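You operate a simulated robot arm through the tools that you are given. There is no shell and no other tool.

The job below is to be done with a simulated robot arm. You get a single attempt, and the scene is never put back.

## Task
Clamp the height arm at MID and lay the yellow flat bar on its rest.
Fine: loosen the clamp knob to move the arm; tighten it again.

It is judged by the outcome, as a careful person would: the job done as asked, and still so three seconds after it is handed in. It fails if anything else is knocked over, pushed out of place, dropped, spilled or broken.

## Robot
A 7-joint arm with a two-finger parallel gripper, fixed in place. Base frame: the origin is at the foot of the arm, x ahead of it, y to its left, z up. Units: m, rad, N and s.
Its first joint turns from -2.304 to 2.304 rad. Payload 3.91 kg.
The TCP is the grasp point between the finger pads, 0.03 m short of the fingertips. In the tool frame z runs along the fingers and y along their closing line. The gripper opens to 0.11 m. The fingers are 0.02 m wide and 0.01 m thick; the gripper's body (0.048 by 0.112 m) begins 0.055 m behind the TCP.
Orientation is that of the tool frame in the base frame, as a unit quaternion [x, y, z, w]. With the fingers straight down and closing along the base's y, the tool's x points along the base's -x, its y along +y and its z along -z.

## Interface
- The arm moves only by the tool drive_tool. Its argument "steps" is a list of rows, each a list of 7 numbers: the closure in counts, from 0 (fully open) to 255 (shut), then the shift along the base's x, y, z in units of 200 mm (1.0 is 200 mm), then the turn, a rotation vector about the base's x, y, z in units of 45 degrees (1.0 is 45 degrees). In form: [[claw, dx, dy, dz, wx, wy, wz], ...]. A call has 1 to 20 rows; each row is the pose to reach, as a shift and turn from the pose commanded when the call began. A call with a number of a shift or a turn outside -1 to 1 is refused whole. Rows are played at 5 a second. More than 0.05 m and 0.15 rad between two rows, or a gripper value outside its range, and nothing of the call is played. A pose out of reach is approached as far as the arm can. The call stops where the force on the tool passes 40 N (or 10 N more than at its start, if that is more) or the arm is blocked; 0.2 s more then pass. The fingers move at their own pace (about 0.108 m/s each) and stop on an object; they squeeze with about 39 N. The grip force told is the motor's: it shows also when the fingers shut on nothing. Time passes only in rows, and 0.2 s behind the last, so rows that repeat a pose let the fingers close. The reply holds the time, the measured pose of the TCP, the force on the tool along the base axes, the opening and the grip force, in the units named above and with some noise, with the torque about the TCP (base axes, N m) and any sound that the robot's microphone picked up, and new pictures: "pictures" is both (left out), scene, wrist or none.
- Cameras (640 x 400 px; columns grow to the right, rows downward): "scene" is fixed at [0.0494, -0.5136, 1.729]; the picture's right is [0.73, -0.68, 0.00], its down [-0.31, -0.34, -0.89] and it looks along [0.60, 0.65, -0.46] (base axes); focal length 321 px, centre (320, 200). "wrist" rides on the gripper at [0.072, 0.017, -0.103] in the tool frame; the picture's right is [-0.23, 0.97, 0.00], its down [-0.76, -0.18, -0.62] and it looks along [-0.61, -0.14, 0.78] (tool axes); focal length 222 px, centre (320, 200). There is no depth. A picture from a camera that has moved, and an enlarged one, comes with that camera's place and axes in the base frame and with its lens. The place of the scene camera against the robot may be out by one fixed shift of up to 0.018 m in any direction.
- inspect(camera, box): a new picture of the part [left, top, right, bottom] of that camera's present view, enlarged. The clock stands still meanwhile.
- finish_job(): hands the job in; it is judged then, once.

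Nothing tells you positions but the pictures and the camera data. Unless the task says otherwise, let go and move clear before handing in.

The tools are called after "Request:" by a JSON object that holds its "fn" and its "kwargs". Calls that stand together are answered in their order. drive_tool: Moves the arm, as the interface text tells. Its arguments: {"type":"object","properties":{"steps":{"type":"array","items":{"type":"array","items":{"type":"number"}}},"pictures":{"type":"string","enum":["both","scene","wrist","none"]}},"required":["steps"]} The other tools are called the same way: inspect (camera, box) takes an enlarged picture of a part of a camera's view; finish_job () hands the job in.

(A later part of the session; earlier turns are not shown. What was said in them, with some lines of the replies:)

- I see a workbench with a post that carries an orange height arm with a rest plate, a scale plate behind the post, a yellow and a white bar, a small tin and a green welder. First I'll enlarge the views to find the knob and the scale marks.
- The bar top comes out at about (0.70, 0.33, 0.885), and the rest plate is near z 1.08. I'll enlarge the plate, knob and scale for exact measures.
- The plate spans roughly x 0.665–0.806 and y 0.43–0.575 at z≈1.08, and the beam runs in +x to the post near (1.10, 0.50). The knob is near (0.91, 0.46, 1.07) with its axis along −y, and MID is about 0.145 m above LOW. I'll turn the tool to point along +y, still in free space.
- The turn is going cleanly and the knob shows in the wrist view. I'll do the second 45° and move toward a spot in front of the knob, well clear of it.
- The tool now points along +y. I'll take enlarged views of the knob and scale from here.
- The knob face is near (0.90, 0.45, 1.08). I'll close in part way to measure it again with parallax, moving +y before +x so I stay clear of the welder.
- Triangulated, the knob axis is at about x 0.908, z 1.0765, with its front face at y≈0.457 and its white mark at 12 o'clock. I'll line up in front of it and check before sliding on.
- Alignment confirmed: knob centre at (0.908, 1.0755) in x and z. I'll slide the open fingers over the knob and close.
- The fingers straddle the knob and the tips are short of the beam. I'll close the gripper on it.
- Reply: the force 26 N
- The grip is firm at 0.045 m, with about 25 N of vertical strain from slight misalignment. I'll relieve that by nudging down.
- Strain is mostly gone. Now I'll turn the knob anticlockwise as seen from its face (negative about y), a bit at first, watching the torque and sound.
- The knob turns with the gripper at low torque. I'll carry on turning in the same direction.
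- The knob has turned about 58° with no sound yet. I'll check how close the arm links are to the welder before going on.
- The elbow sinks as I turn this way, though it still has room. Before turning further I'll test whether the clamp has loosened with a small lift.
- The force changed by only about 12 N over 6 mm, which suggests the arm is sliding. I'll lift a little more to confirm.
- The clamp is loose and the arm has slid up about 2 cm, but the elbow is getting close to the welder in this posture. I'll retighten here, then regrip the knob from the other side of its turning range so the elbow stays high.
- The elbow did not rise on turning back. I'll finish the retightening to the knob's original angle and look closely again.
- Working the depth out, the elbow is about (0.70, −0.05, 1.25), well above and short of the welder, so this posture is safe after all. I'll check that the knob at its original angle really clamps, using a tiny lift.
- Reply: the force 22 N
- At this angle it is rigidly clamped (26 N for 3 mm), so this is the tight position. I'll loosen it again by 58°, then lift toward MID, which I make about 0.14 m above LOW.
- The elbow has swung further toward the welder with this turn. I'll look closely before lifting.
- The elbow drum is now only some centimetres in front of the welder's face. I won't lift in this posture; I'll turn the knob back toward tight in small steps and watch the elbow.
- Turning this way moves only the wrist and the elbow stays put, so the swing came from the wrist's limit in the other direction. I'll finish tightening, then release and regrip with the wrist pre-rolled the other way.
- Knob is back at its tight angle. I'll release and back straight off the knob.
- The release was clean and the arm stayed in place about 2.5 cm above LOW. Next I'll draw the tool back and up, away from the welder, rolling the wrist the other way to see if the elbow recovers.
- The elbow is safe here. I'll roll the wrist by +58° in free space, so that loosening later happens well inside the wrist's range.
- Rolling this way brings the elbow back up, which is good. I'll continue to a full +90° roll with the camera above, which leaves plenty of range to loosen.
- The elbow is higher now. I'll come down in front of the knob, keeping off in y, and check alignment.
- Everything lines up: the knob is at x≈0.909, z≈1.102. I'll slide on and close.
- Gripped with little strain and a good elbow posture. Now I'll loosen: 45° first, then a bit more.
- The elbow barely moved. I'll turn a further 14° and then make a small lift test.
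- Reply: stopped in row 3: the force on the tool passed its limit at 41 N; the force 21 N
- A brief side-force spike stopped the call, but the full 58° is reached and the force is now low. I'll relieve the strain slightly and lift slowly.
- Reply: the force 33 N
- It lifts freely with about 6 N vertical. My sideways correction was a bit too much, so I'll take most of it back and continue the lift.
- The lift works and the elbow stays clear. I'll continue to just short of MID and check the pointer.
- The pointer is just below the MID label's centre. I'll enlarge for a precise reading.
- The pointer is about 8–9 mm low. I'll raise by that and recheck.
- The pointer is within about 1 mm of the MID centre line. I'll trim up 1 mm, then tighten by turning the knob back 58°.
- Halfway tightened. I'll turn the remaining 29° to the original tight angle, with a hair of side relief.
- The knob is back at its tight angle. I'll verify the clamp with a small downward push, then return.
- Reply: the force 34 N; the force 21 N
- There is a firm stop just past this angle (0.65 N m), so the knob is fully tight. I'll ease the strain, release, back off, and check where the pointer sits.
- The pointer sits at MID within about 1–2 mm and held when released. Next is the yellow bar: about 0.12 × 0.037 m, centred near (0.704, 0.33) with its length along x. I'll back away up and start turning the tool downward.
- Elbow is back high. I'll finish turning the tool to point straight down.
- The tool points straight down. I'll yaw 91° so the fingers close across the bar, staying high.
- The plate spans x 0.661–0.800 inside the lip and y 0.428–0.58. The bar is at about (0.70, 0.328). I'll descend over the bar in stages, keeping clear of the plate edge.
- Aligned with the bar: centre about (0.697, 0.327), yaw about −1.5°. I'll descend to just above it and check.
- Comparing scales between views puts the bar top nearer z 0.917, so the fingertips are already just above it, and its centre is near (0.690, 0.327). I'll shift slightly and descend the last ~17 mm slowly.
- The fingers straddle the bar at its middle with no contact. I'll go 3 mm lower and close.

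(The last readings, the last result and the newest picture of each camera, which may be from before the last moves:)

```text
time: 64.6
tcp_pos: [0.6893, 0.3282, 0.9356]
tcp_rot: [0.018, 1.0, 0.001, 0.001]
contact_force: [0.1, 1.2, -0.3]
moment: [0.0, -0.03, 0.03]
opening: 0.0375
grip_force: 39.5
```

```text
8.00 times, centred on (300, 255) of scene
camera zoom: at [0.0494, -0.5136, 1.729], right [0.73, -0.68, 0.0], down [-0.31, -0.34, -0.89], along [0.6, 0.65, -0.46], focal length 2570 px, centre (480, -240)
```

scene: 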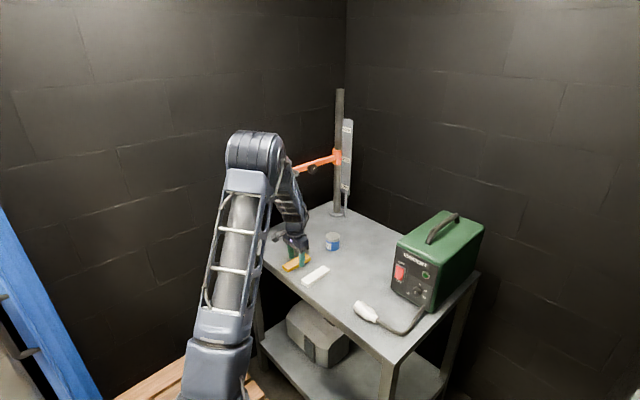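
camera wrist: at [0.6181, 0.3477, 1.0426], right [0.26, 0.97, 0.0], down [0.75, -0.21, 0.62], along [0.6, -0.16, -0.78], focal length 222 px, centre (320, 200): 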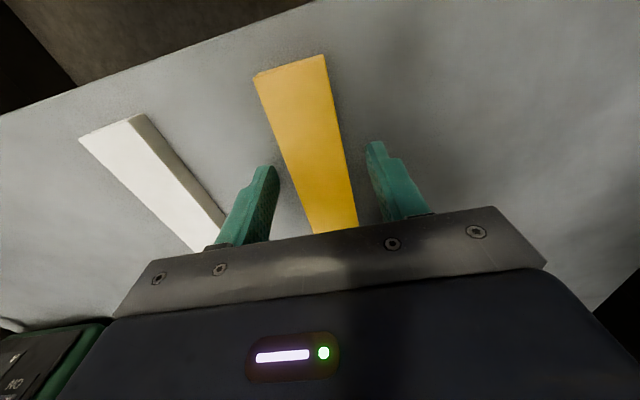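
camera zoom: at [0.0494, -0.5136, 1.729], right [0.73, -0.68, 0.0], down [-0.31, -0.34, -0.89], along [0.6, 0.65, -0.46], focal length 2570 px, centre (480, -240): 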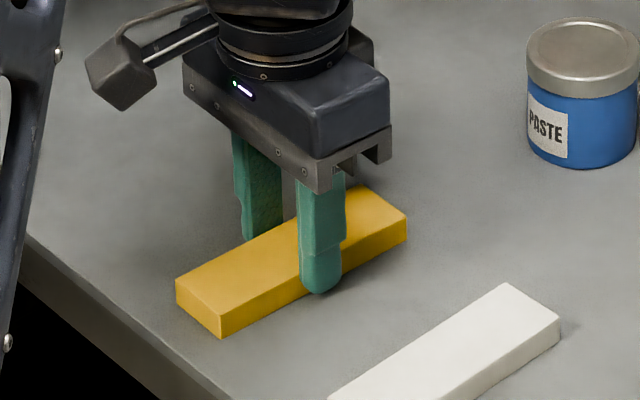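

The bar is held (0.0375 m wide, 39 N). I'll lift it straight up.

Request:
{"fn": "drive_tool", "kwargs": {"steps": [[255, 0, 0, 0.05, 0, 0, 0], [255, 0, 0, 0.15, 0, 0, 0], [255, 0, 0, 0.3, 0, 0, 0], [255, 0, 0, 0.45, 0, 0, 0], [255, 0, 0, 0.6, 0, 0, 0], [255, 0, 0, 0.75, 0, 0, 0], [255, 0, 0, 0.9, 0, 0, 0], [255, 0, 0, 1.0, 0, 0, 0], [255, 0, 0, 1.0, 0, 0, 0]], "pictures": "both"}}

Request:
{"fn": "drive_tool", "kwargs": {"steps": [[255, 0, 0, 0.15, 0, 0, 0], [255, 0, 0, 0.3, 0, 0, 0], [255, 0, 0, 0.45, 0, 0, 0], [255, 0, 0, 0.6, 0, 0, 0], [255, 0, 0, 0.75, 0, 0, 0], [255, 0, 0, 0.9, 0, 0, 0], [255, 0, 0, 1.0, 0, 0, 0], [255, 0, 0, 1.0, 0, 0, 0]], "pictures": "both"}}

```text
time: 66.6
tcp_pos: [0.6907, 0.3291, 1.1353]
tcp_rot: [0.018, 1.0, 0.001, 0.001]
contact_force: [0.5, -0.3, -2.1]
moment: [0.03, -0.02, 0.02]
opening: 0.0375
grip_force: 38.9
camera wrist: at [0.6176, 0.3492, 1.2376], right [0.26, 0.97, 0.0], down [0.75, -0.21, 0.62], along [0.6, -0.16, -0.78], focal length 222 px, centre (320, 200)
```

scene: 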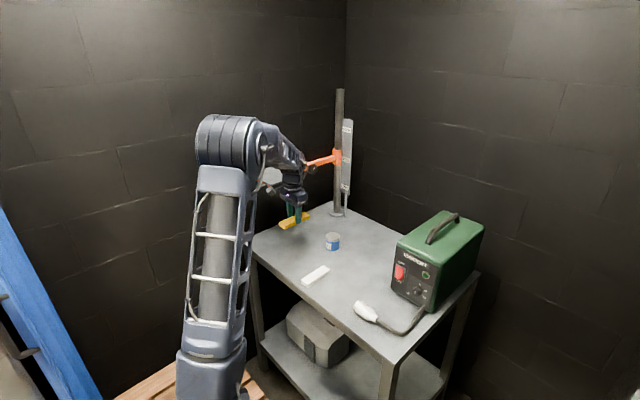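
wrist: 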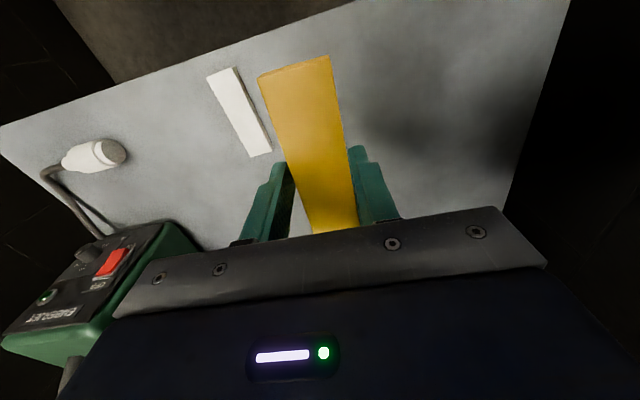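

```text
time: 68.4
tcp_pos: [0.6908, 0.3293, 1.3367]
tcp_rot: [0.018, 1.0, 0.001, 0.001]
contact_force: [0.0, 0.9, -2.2]
moment: [-0.01, -0.03, -0.04]
opening: 0.0373
grip_force: 39.5
camera wrist: at [0.6179, 0.3479, 1.44], right [0.26, 0.97, 0.0], down [0.75, -0.21, 0.62], along [0.6, -0.16, -0.78], focal length 222 px, centre (320, 200)
```

scene: 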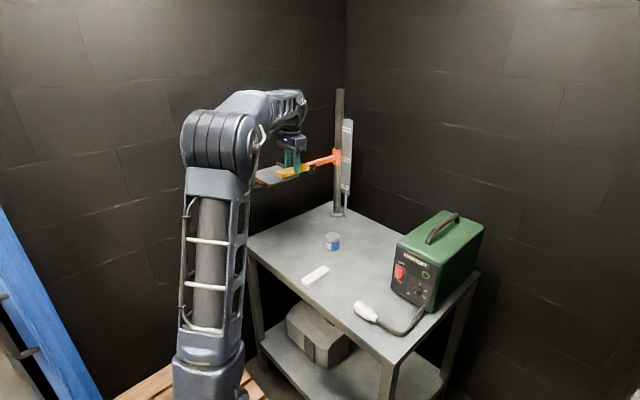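
wrist: 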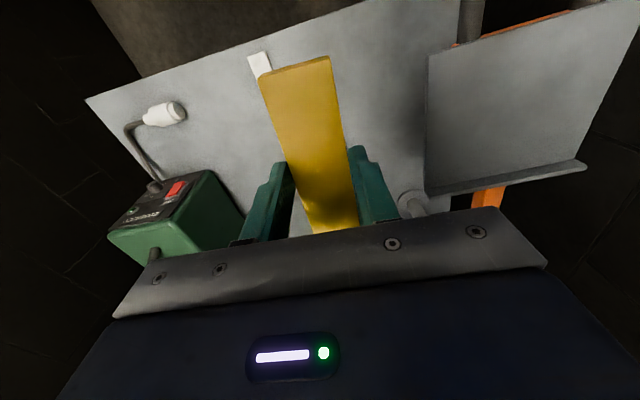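

The bar is level and centred in the grip. I'll carry it over the rest plate at this height, aiming for a bar centre of about (0.731, 0.505).

Request:
{"fn": "drive_tool", "kwargs": {"steps": [[255, 0.04, 0.15, 0, 0, 0, 0], [255, 0.08, 0.3, 0, 0, 0, 0], [255, 0.12, 0.45, 0, 0, 0, 0], [255, 0.16, 0.6, 0, 0, 0, 0], [255, 0.18, 0.75, 0, 0, 0, 0], [255, 0.2, 0.88, 0, 0, 0, 0], [255, 0.2, 0.88, 0, 0, 0, 0]], "pictures": "both"}}

Request:
{"fn": "inspect", "kwargs": {"camera": "wrist", "box": [160, 20, 480, 240]}}

Request:
{"fn": "inspect", "kwargs": {"camera": "scene", "box": [230, 110, 360, 200]}}

```text
time: 70.0
tcp_pos: [0.7304, 0.5042, 1.3336]
tcp_rot: [0.018, 1.0, 0.0, 0.0]
contact_force: [0.1, 0.3, -1.7]
moment: [0.0, 0.0, 0.01]
opening: 0.0376
grip_force: 39.2
camera wrist: at [0.6587, 0.5236, 1.4374], right [0.26, 0.97, 0.0], down [0.75, -0.21, 0.62], along [0.6, -0.16, -0.78], focal length 222 px, centre (320, 200)
```

scene: 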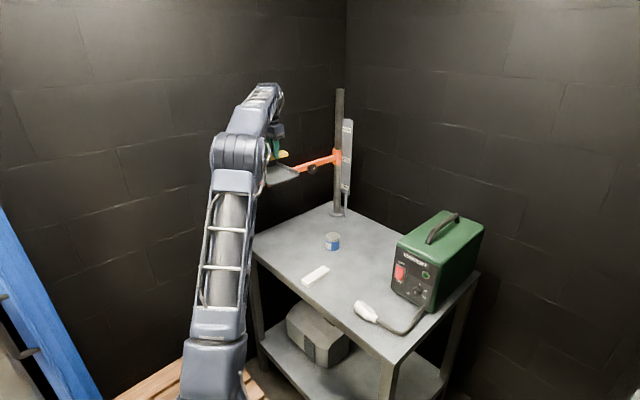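
wrist: 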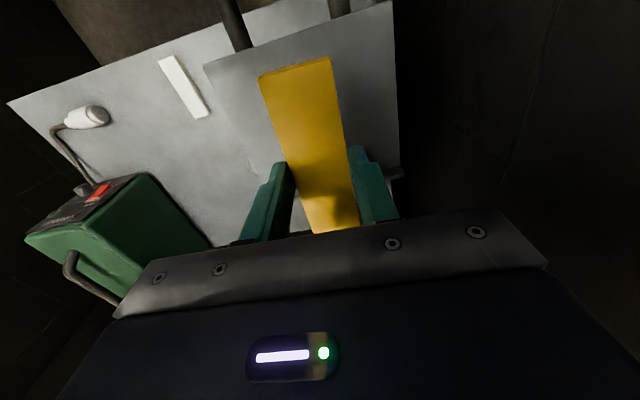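

```text
1.82 times, centred on (320, 130) of wrist
camera zoom: at [0.6587, 0.5236, 1.4374], right [0.26, 0.97, 0.0], down [0.75, -0.21, 0.62], along [0.6, -0.16, -0.78], focal length 404 px, centre (320, 327)
```

zoom: 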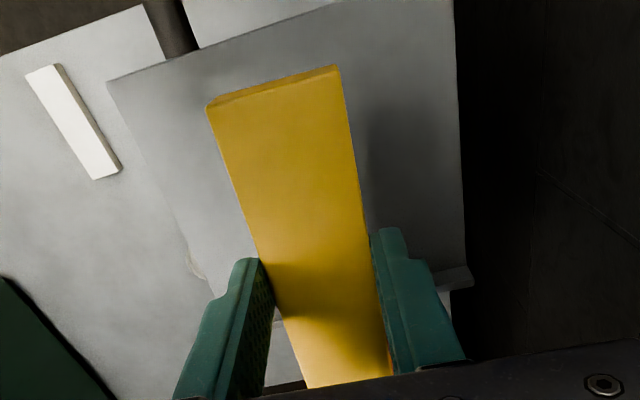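

```text
4.44 times, centred on (295, 155) of scene
camera zoom: at [0.0494, -0.5136, 1.729], right [0.73, -0.68, 0.0], down [-0.31, -0.34, -0.89], along [0.6, 0.65, -0.46], focal length 1428 px, centre (431, 400)
```

zoom: 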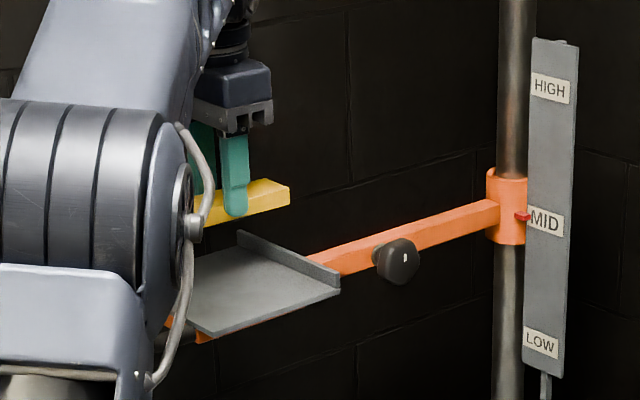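

The plate's usable area is x 0.660–0.797, y 0.426–0.577 at z≈1.23, so I'll shift by −2 mm and −3 mm and lower toward it.

Request:
{"fn": "drive_tool", "kwargs": {"steps": [[255, -0.01, -0.015, -0.06, 0, 0, 0], [255, -0.01, -0.015, -0.12, 0, 0, 0], [255, -0.01, -0.015, -0.18, 0, 0, 0], [255, -0.01, -0.015, -0.24, 0, 0, 0], [255, -0.01, -0.015, -0.27, 0, 0, 0], [255, -0.01, -0.015, -0.27, 0, 0, 0]], "pictures": "both"}}

Request:
{"fn": "inspect", "kwargs": {"camera": "scene", "box": [250, 130, 330, 200]}}

Request:
{"fn": "inspect", "kwargs": {"camera": "wrist", "box": [160, 20, 480, 240]}}

```text
time: 71.4
tcp_pos: [0.7293, 0.5009, 1.28]
tcp_rot: [0.018, 1.0, 0.001, 0.001]
contact_force: [0.0, 0.2, -2.1]
moment: [-0.03, 0.01, 0.02]
opening: 0.0378
grip_force: 38.7
camera wrist: at [0.6561, 0.5203, 1.384], right [0.26, 0.97, 0.0], down [0.75, -0.21, 0.62], along [0.6, -0.16, -0.78], focal length 222 px, centre (320, 200)
```

scene: 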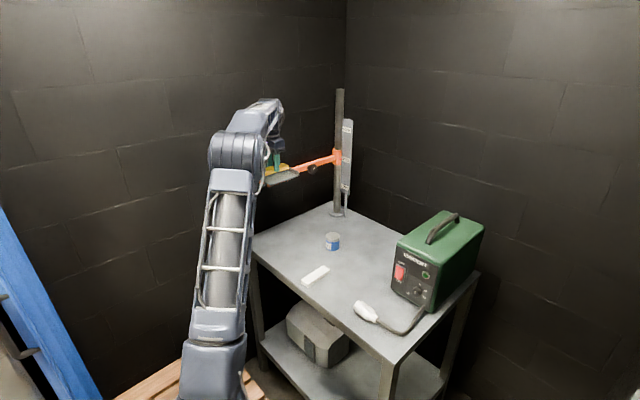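
wrist: 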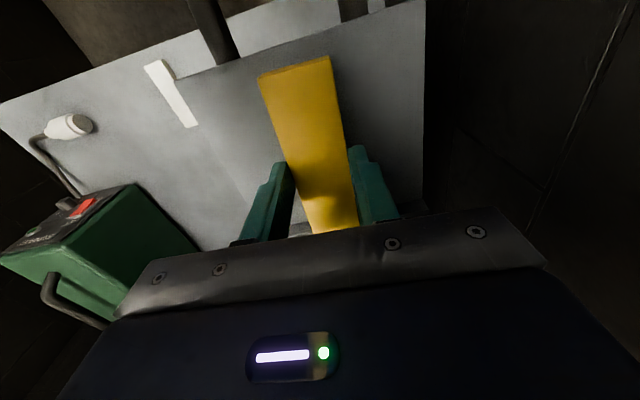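

```text
5.71 times, centred on (290, 165) of scene
camera zoom: at [0.0494, -0.5136, 1.729], right [0.73, -0.68, 0.0], down [-0.31, -0.34, -0.89], along [0.6, 0.65, -0.46], focal length 1836 px, centre (491, 400)
```

zoom: 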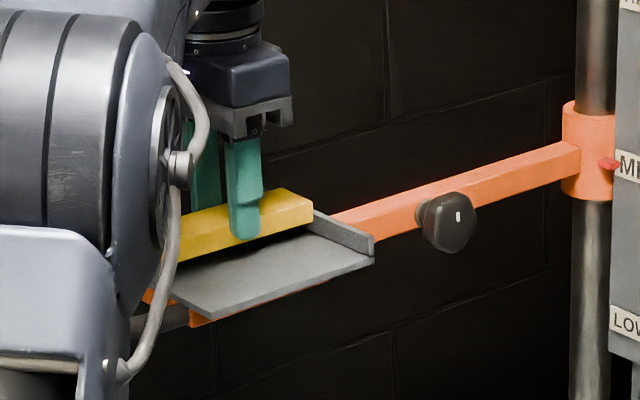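

```text
1.82 times, centred on (320, 130) of wrist
camera zoom: at [0.6561, 0.5203, 1.384], right [0.26, 0.97, 0.0], down [0.75, -0.21, 0.62], along [0.6, -0.16, -0.78], focal length 404 px, centre (320, 327)
```

zoom: 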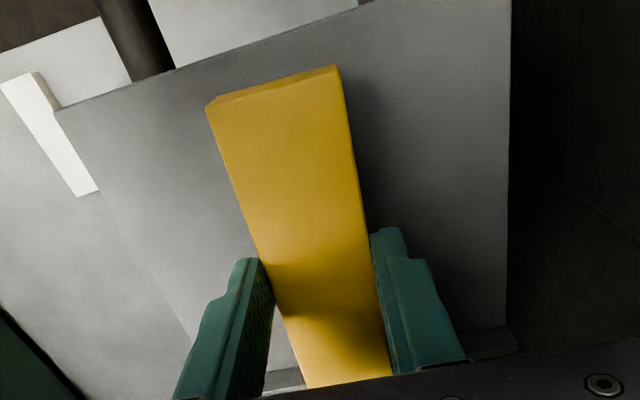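

The bar is just above the plate with about 10 mm margin at both the front edge and the lip. I'll lower slowly, feeling for contact.

Request:
{"fn": "drive_tool", "kwargs": {"steps": [[255, 0, 0, -0.01, 0, 0, 0], [255, 0, 0, -0.02, 0, 0, 0], [255, 0, 0, -0.03, 0, 0, 0], [255, 0, 0, -0.04, 0, 0, 0], [255, 0, 0, -0.04, 0, 0, 0]], "pictures": "none"}}

Request:
{"fn": "inspect", "kwargs": {"camera": "scene", "box": [260, 145, 320, 195]}}

```text
time: 72.6
tcp_pos: [0.7274, 0.5015, 1.272]
tcp_rot: [0.018, 1.0, 0.002, 0.002]
contact_force: [0.0, 0.4, -1.4]
moment: [-0.03, -0.01, 0.01]
opening: 0.0375
grip_force: 38.1
```

```text
8.00 times, centred on (290, 170) of scene
camera zoom: at [0.0494, -0.5136, 1.729], right [0.73, -0.68, 0.0], down [-0.31, -0.34, -0.89], along [0.6, 0.65, -0.46], focal length 2570 px, centre (560, 440)
```

zoom: 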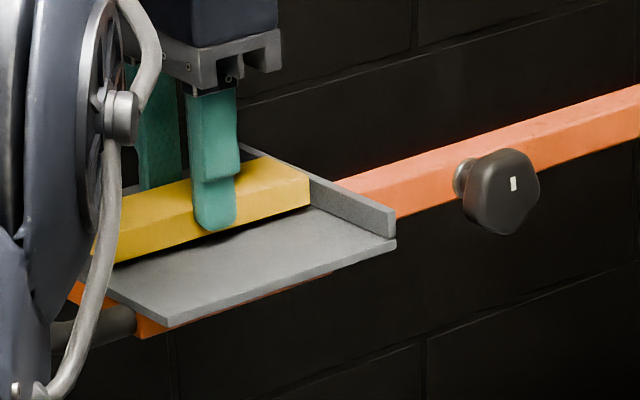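

Still a few millimetres of gap and no contact. I'll continue lowering gently.

Request:
{"fn": "drive_tool", "kwargs": {"steps": [[255, 0, 0, -0.005, 0, 0, 0], [255, 0, 0, -0.01, 0, 0, 0], [255, 0, 0, -0.015, 0, 0, 0], [255, 0, 0, -0.02, 0, 0, 0], [255, 0, 0, -0.02, 0, 0, 0]], "pictures": "none"}}

Request:
{"fn": "inspect", "kwargs": {"camera": "scene", "box": [270, 155, 300, 185]}}

```text
time: 73.8
tcp_pos: [0.7264, 0.5016, 1.2693]
tcp_rot: [0.018, 1.0, 0.0, 0.001]
contact_force: [0.3, 0.2, -2.1]
moment: [0.0, 0.01, 0.02]
opening: 0.0375
grip_force: 39.1
```

```text
13.33 times, centred on (285, 170) of scene
camera zoom: at [0.0494, -0.5136, 1.729], right [0.73, -0.68, 0.0], down [-0.31, -0.34, -0.89], along [0.6, 0.65, -0.46], focal length 4284 px, centre (787, 600)
```

zoom: 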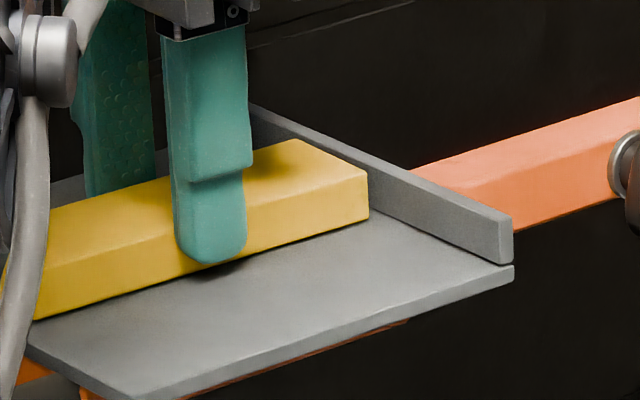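

Nearly touching now. I'll lower 1 mm per row again.

Request:
{"fn": "drive_tool", "kwargs": {"steps": [[255, 0, 0, -0.005, 0, 0, 0], [255, 0, 0, -0.01, 0, 0, 0], [255, 0, 0, -0.015, 0, 0, 0], [255, 0, 0, -0.015, 0, 0, 0]], "pictures": "none"}}

Request:
{"fn": "inspect", "kwargs": {"camera": "scene", "box": [270, 155, 300, 185]}}

```text
time: 74.8
tcp_pos: [0.7274, 0.5013, 1.2677]
tcp_rot: [0.018, 1.0, 0.001, 0.0]
contact_force: [0.0, 3.0, 15.4]
moment: [-0.09, 0.5, -0.02]
opening: 0.0373
grip_force: 39.5
```

```text
13.33 times, centred on (285, 170) of scene
camera zoom: at [0.0494, -0.5136, 1.729], right [0.73, -0.68, 0.0], down [-0.31, -0.34, -0.89], along [0.6, 0.65, -0.46], focal length 4284 px, centre (787, 600)
```

zoom: 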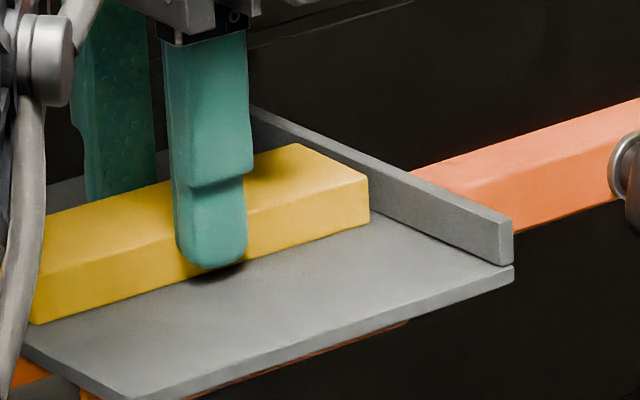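

Contact is felt (15 N upward). I'll ease back 1 mm, open slowly, then rise clear.

Request:
{"fn": "drive_tool", "kwargs": {"steps": [[255, 0, 0, 0.004, 0, 0, 0], [255, 0, 0, 0.004, 0, 0, 0], [150, 0, 0, 0.004, 0, 0, 0], [120, 0, 0, 0.004, 0, 0, 0], [110, 0, 0, 0.004, 0, 0, 0], [110, 0, 0, 0.004, 0, 0, 0]], "pictures": "wrist"}}

Request:
{"fn": "inspect", "kwargs": {"camera": "scene", "box": [260, 145, 320, 195]}}

```text
time: 76.2
tcp_pos: [0.7282, 0.501, 1.2673]
tcp_rot: [0.018, 1.0, 0.001, 0.001]
contact_force: [0.4, 0.9, 0.0]
moment: [-0.03, 0.01, 0.02]
opening: 0.0623
grip_force: 0.1
camera wrist: at [0.6558, 0.5207, 1.3706], right [0.26, 0.97, 0.0], down [0.75, -0.21, 0.62], along [0.6, -0.16, -0.78], focal length 222 px, centre (320, 200)
```

wrist: 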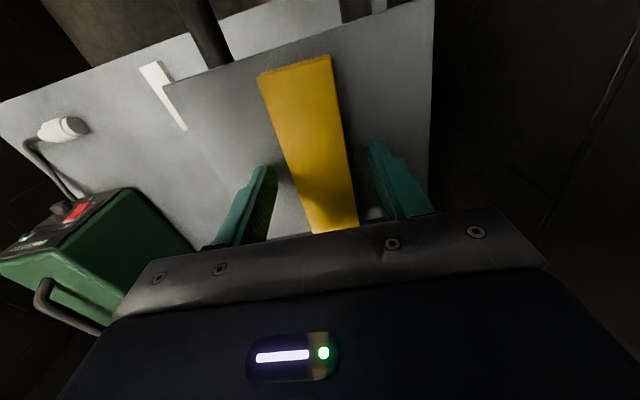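

```text
8.00 times, centred on (290, 170) of scene
camera zoom: at [0.0494, -0.5136, 1.729], right [0.73, -0.68, 0.0], down [-0.31, -0.34, -0.89], along [0.6, 0.65, -0.46], focal length 2570 px, centre (560, 440)
```

zoom: 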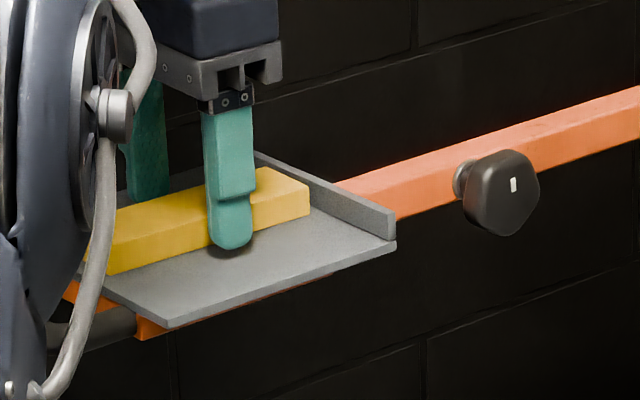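

The bar rests flat on the plate and the fingers are free of it. I'll rise straight up, then draw back toward the base.

Request:
{"fn": "drive_tool", "kwargs": {"steps": [[110, 0, 0, 0.05, 0, 0, 0], [110, 0, 0, 0.15, 0, 0, 0], [110, 0, 0, 0.3, 0, 0, 0], [110, 0, 0, 0.45, 0, 0, 0], [110, 0, 0, 0.6, 0, 0, 0], [110, -0.1, -0.1, 0.7, 0, 0, 0], [110, -0.25, -0.25, 0.75, 0, 0, 0], [110, -0.4, -0.4, 0.75, 0, 0, 0], [110, -0.5, -0.55, 0.75, 0, 0, 0], [110, -0.6, -0.7, 0.75, 0, 0, 0], [110, -0.7, -0.85, 0.75, 0, 0, 0], [110, -0.7, -0.85, 0.75, 0, 0, 0]], "pictures": "both"}}

Request:
{"fn": "inspect", "kwargs": {"camera": "scene", "box": [240, 120, 370, 210]}}

Request:
{"fn": "inspect", "kwargs": {"camera": "scene", "box": [334, 152, 350, 174]}}

Request:
{"fn": "inspect", "kwargs": {"camera": "wrist", "box": [340, 20, 640, 220]}}

```text
time: 78.8
tcp_pos: [0.5877, 0.3305, 1.4191]
tcp_rot: [0.018, 1.0, 0.002, 0.001]
contact_force: [0.5, 0.0, -0.3]
moment: [0.01, 0.0, 0.01]
opening: 0.0625
grip_force: 0.0
camera wrist: at [0.5157, 0.3499, 1.5219], right [0.26, 0.97, 0.0], down [0.75, -0.21, 0.62], along [0.6, -0.16, -0.78], focal length 222 px, centre (320, 200)
```

scene: 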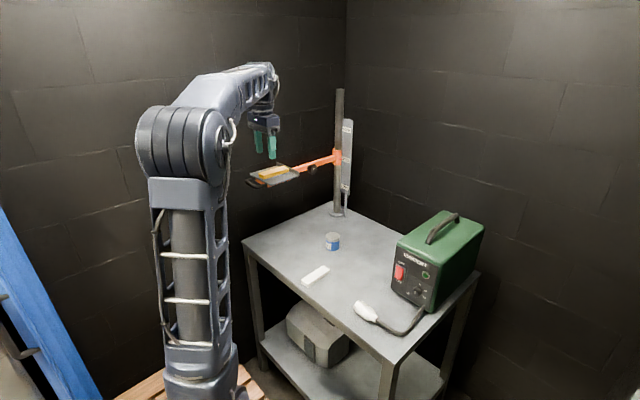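
wrist: 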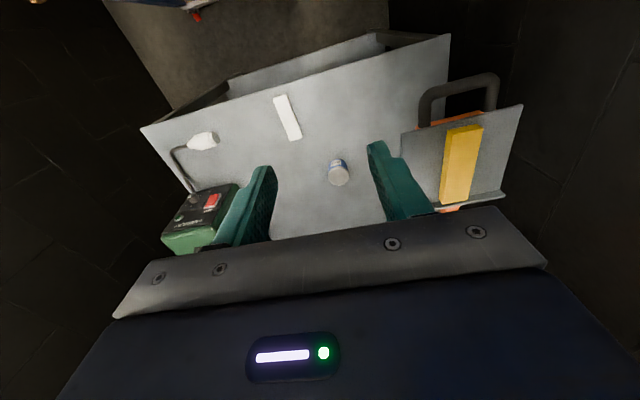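

```text
4.44 times, centred on (305, 165) of scene
camera zoom: at [0.0494, -0.5136, 1.729], right [0.73, -0.68, 0.0], down [-0.31, -0.34, -0.89], along [0.6, 0.65, -0.46], focal length 1428 px, centre (387, 356)
```

zoom: 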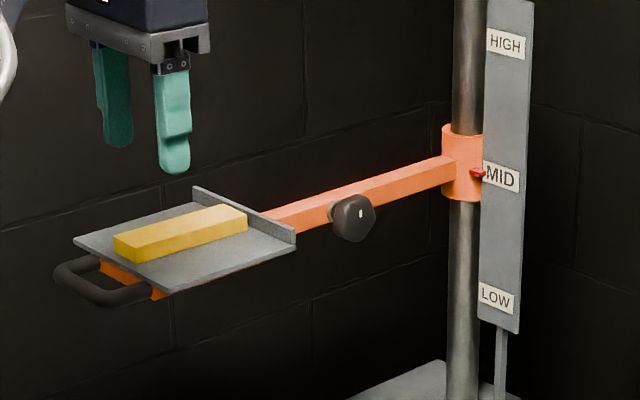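

```text
16.00 times, centred on (342, 163) of scene
camera zoom: at [0.0494, -0.5136, 1.729], right [0.73, -0.68, 0.0], down [-0.31, -0.34, -0.89], along [0.6, 0.65, -0.46], focal length 5141 px, centre (-32, 792)
```

zoom: 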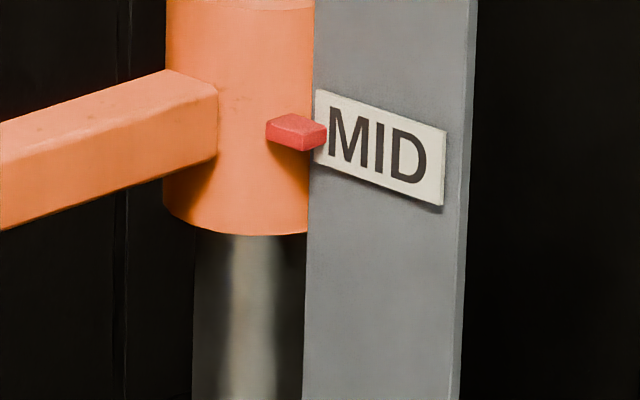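

```text
2.00 times, centred on (490, 120) of wrist
camera zoom: at [0.5157, 0.3499, 1.5219], right [0.26, 0.97, 0.0], down [0.75, -0.21, 0.62], along [0.6, -0.16, -0.78], focal length 444 px, centre (-20, 360)
```

zoom: 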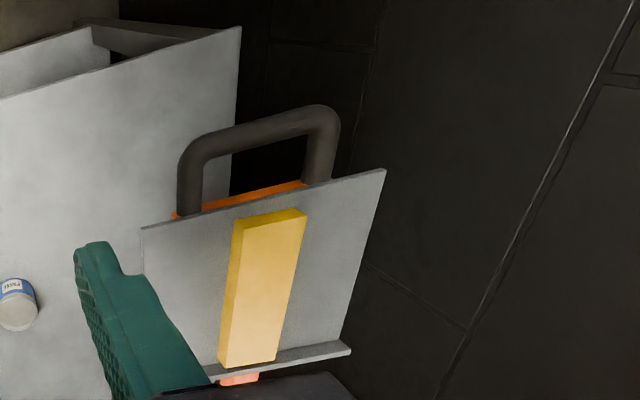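

The bar lies flat on the rest, and the pointer has settled by about 1 mm. I'll let time pass to make sure the clamp isn't creeping.

Request:
{"fn": "drive_tool", "kwargs": {"steps": [[110, 0, 0, 0, 0, 0, 0], [110, 0, 0, 0, 0, 0, 0], [110, 0, 0, 0, 0, 0, 0], [110, 0, 0, 0, 0, 0, 0], [110, 0, 0, 0, 0, 0, 0], [110, 0, 0, 0, 0, 0, 0], [110, 0, 0, 0, 0, 0, 0], [110, 0, 0, 0, 0, 0, 0], [110, 0, 0, 0, 0, 0, 0], [110, 0, 0, 0, 0, 0, 0], [110, 0, 0, 0, 0, 0, 0], [110, 0, 0, 0, 0, 0, 0], [110, 0, 0, 0, 0, 0, 0], [110, 0, 0, 0, 0, 0, 0], [110, 0, 0, 0, 0, 0, 0], [110, 0, 0, 0, 0, 0, 0], [110, 0, 0, 0, 0, 0, 0], [110, 0, 0, 0, 0, 0, 0], [110, 0, 0, 0, 0, 0, 0], [110, 0, 0, 0, 0, 0, 0]], "pictures": "none"}}

Request:
{"fn": "inspect", "kwargs": {"camera": "scene", "box": [334, 152, 350, 174]}}

Request:
{"fn": "inspect", "kwargs": {"camera": "scene", "box": [300, 155, 332, 180]}}

```text
time: 83.0
tcp_pos: [0.5872, 0.3308, 1.4194]
tcp_rot: [0.018, 1.0, 0.001, 0.001]
contact_force: [-0.2, -0.5, 1.1]
moment: [0.0, 0.03, 0.01]
opening: 0.0623
grip_force: 0.1
```

```text
16.00 times, centred on (342, 163) of scene
camera zoom: at [0.0494, -0.5136, 1.729], right [0.73, -0.68, 0.0], down [-0.31, -0.34, -0.89], along [0.6, 0.65, -0.46], focal length 5141 px, centre (-32, 792)
```

zoom: 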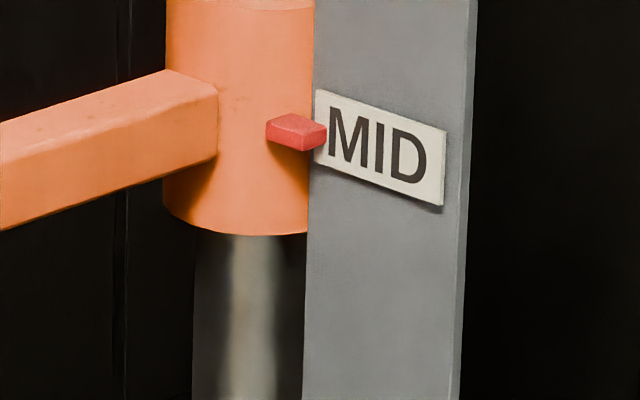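

```text
16.00 times, centred on (316, 168) of scene
camera zoom: at [0.0494, -0.5136, 1.729], right [0.73, -0.68, 0.0], down [-0.31, -0.34, -0.89], along [0.6, 0.65, -0.46], focal length 5141 px, centre (384, 720)
```

zoom: 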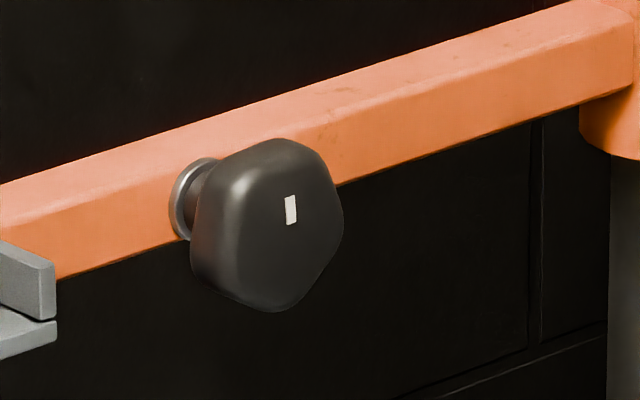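

The pointer hasn't moved in four seconds. The arm is clamped at MID, within about 2 mm of the mark, with the knob back at its tight angle. The yellow bar lies flat on the rest, nothing else has been disturbed, and the gripper is open and clear. I'm handing the job in.

Request:
{"fn": "finish_job", "kwargs": {}}

```text
The job is handed in.
```

The height arm is clamped at MID and the yellow flat bar is lying flat on its rest; I've handed the job in.

- **Height:** the pointer sits about 2 mm below the centre of the MID label. It dropped about 1 mm when I set the bar down, then did not move over the next four seconds.
- **Clamp:** the knob is turned back to its original tight angle, just short of its firm stop.
- **Bar:** it was placed with about 10 mm to spare at both the front edge and the lip of the plate.
- **Surroundings:** the last pictures show the white bar, paste tin, torch and welder where they started, and the gripper is open and clear.

The first try at raising the arm brought the robot's elbow close to the welder. I stopped there, retightened the knob and regripped it from another angle, and nothing was touched.
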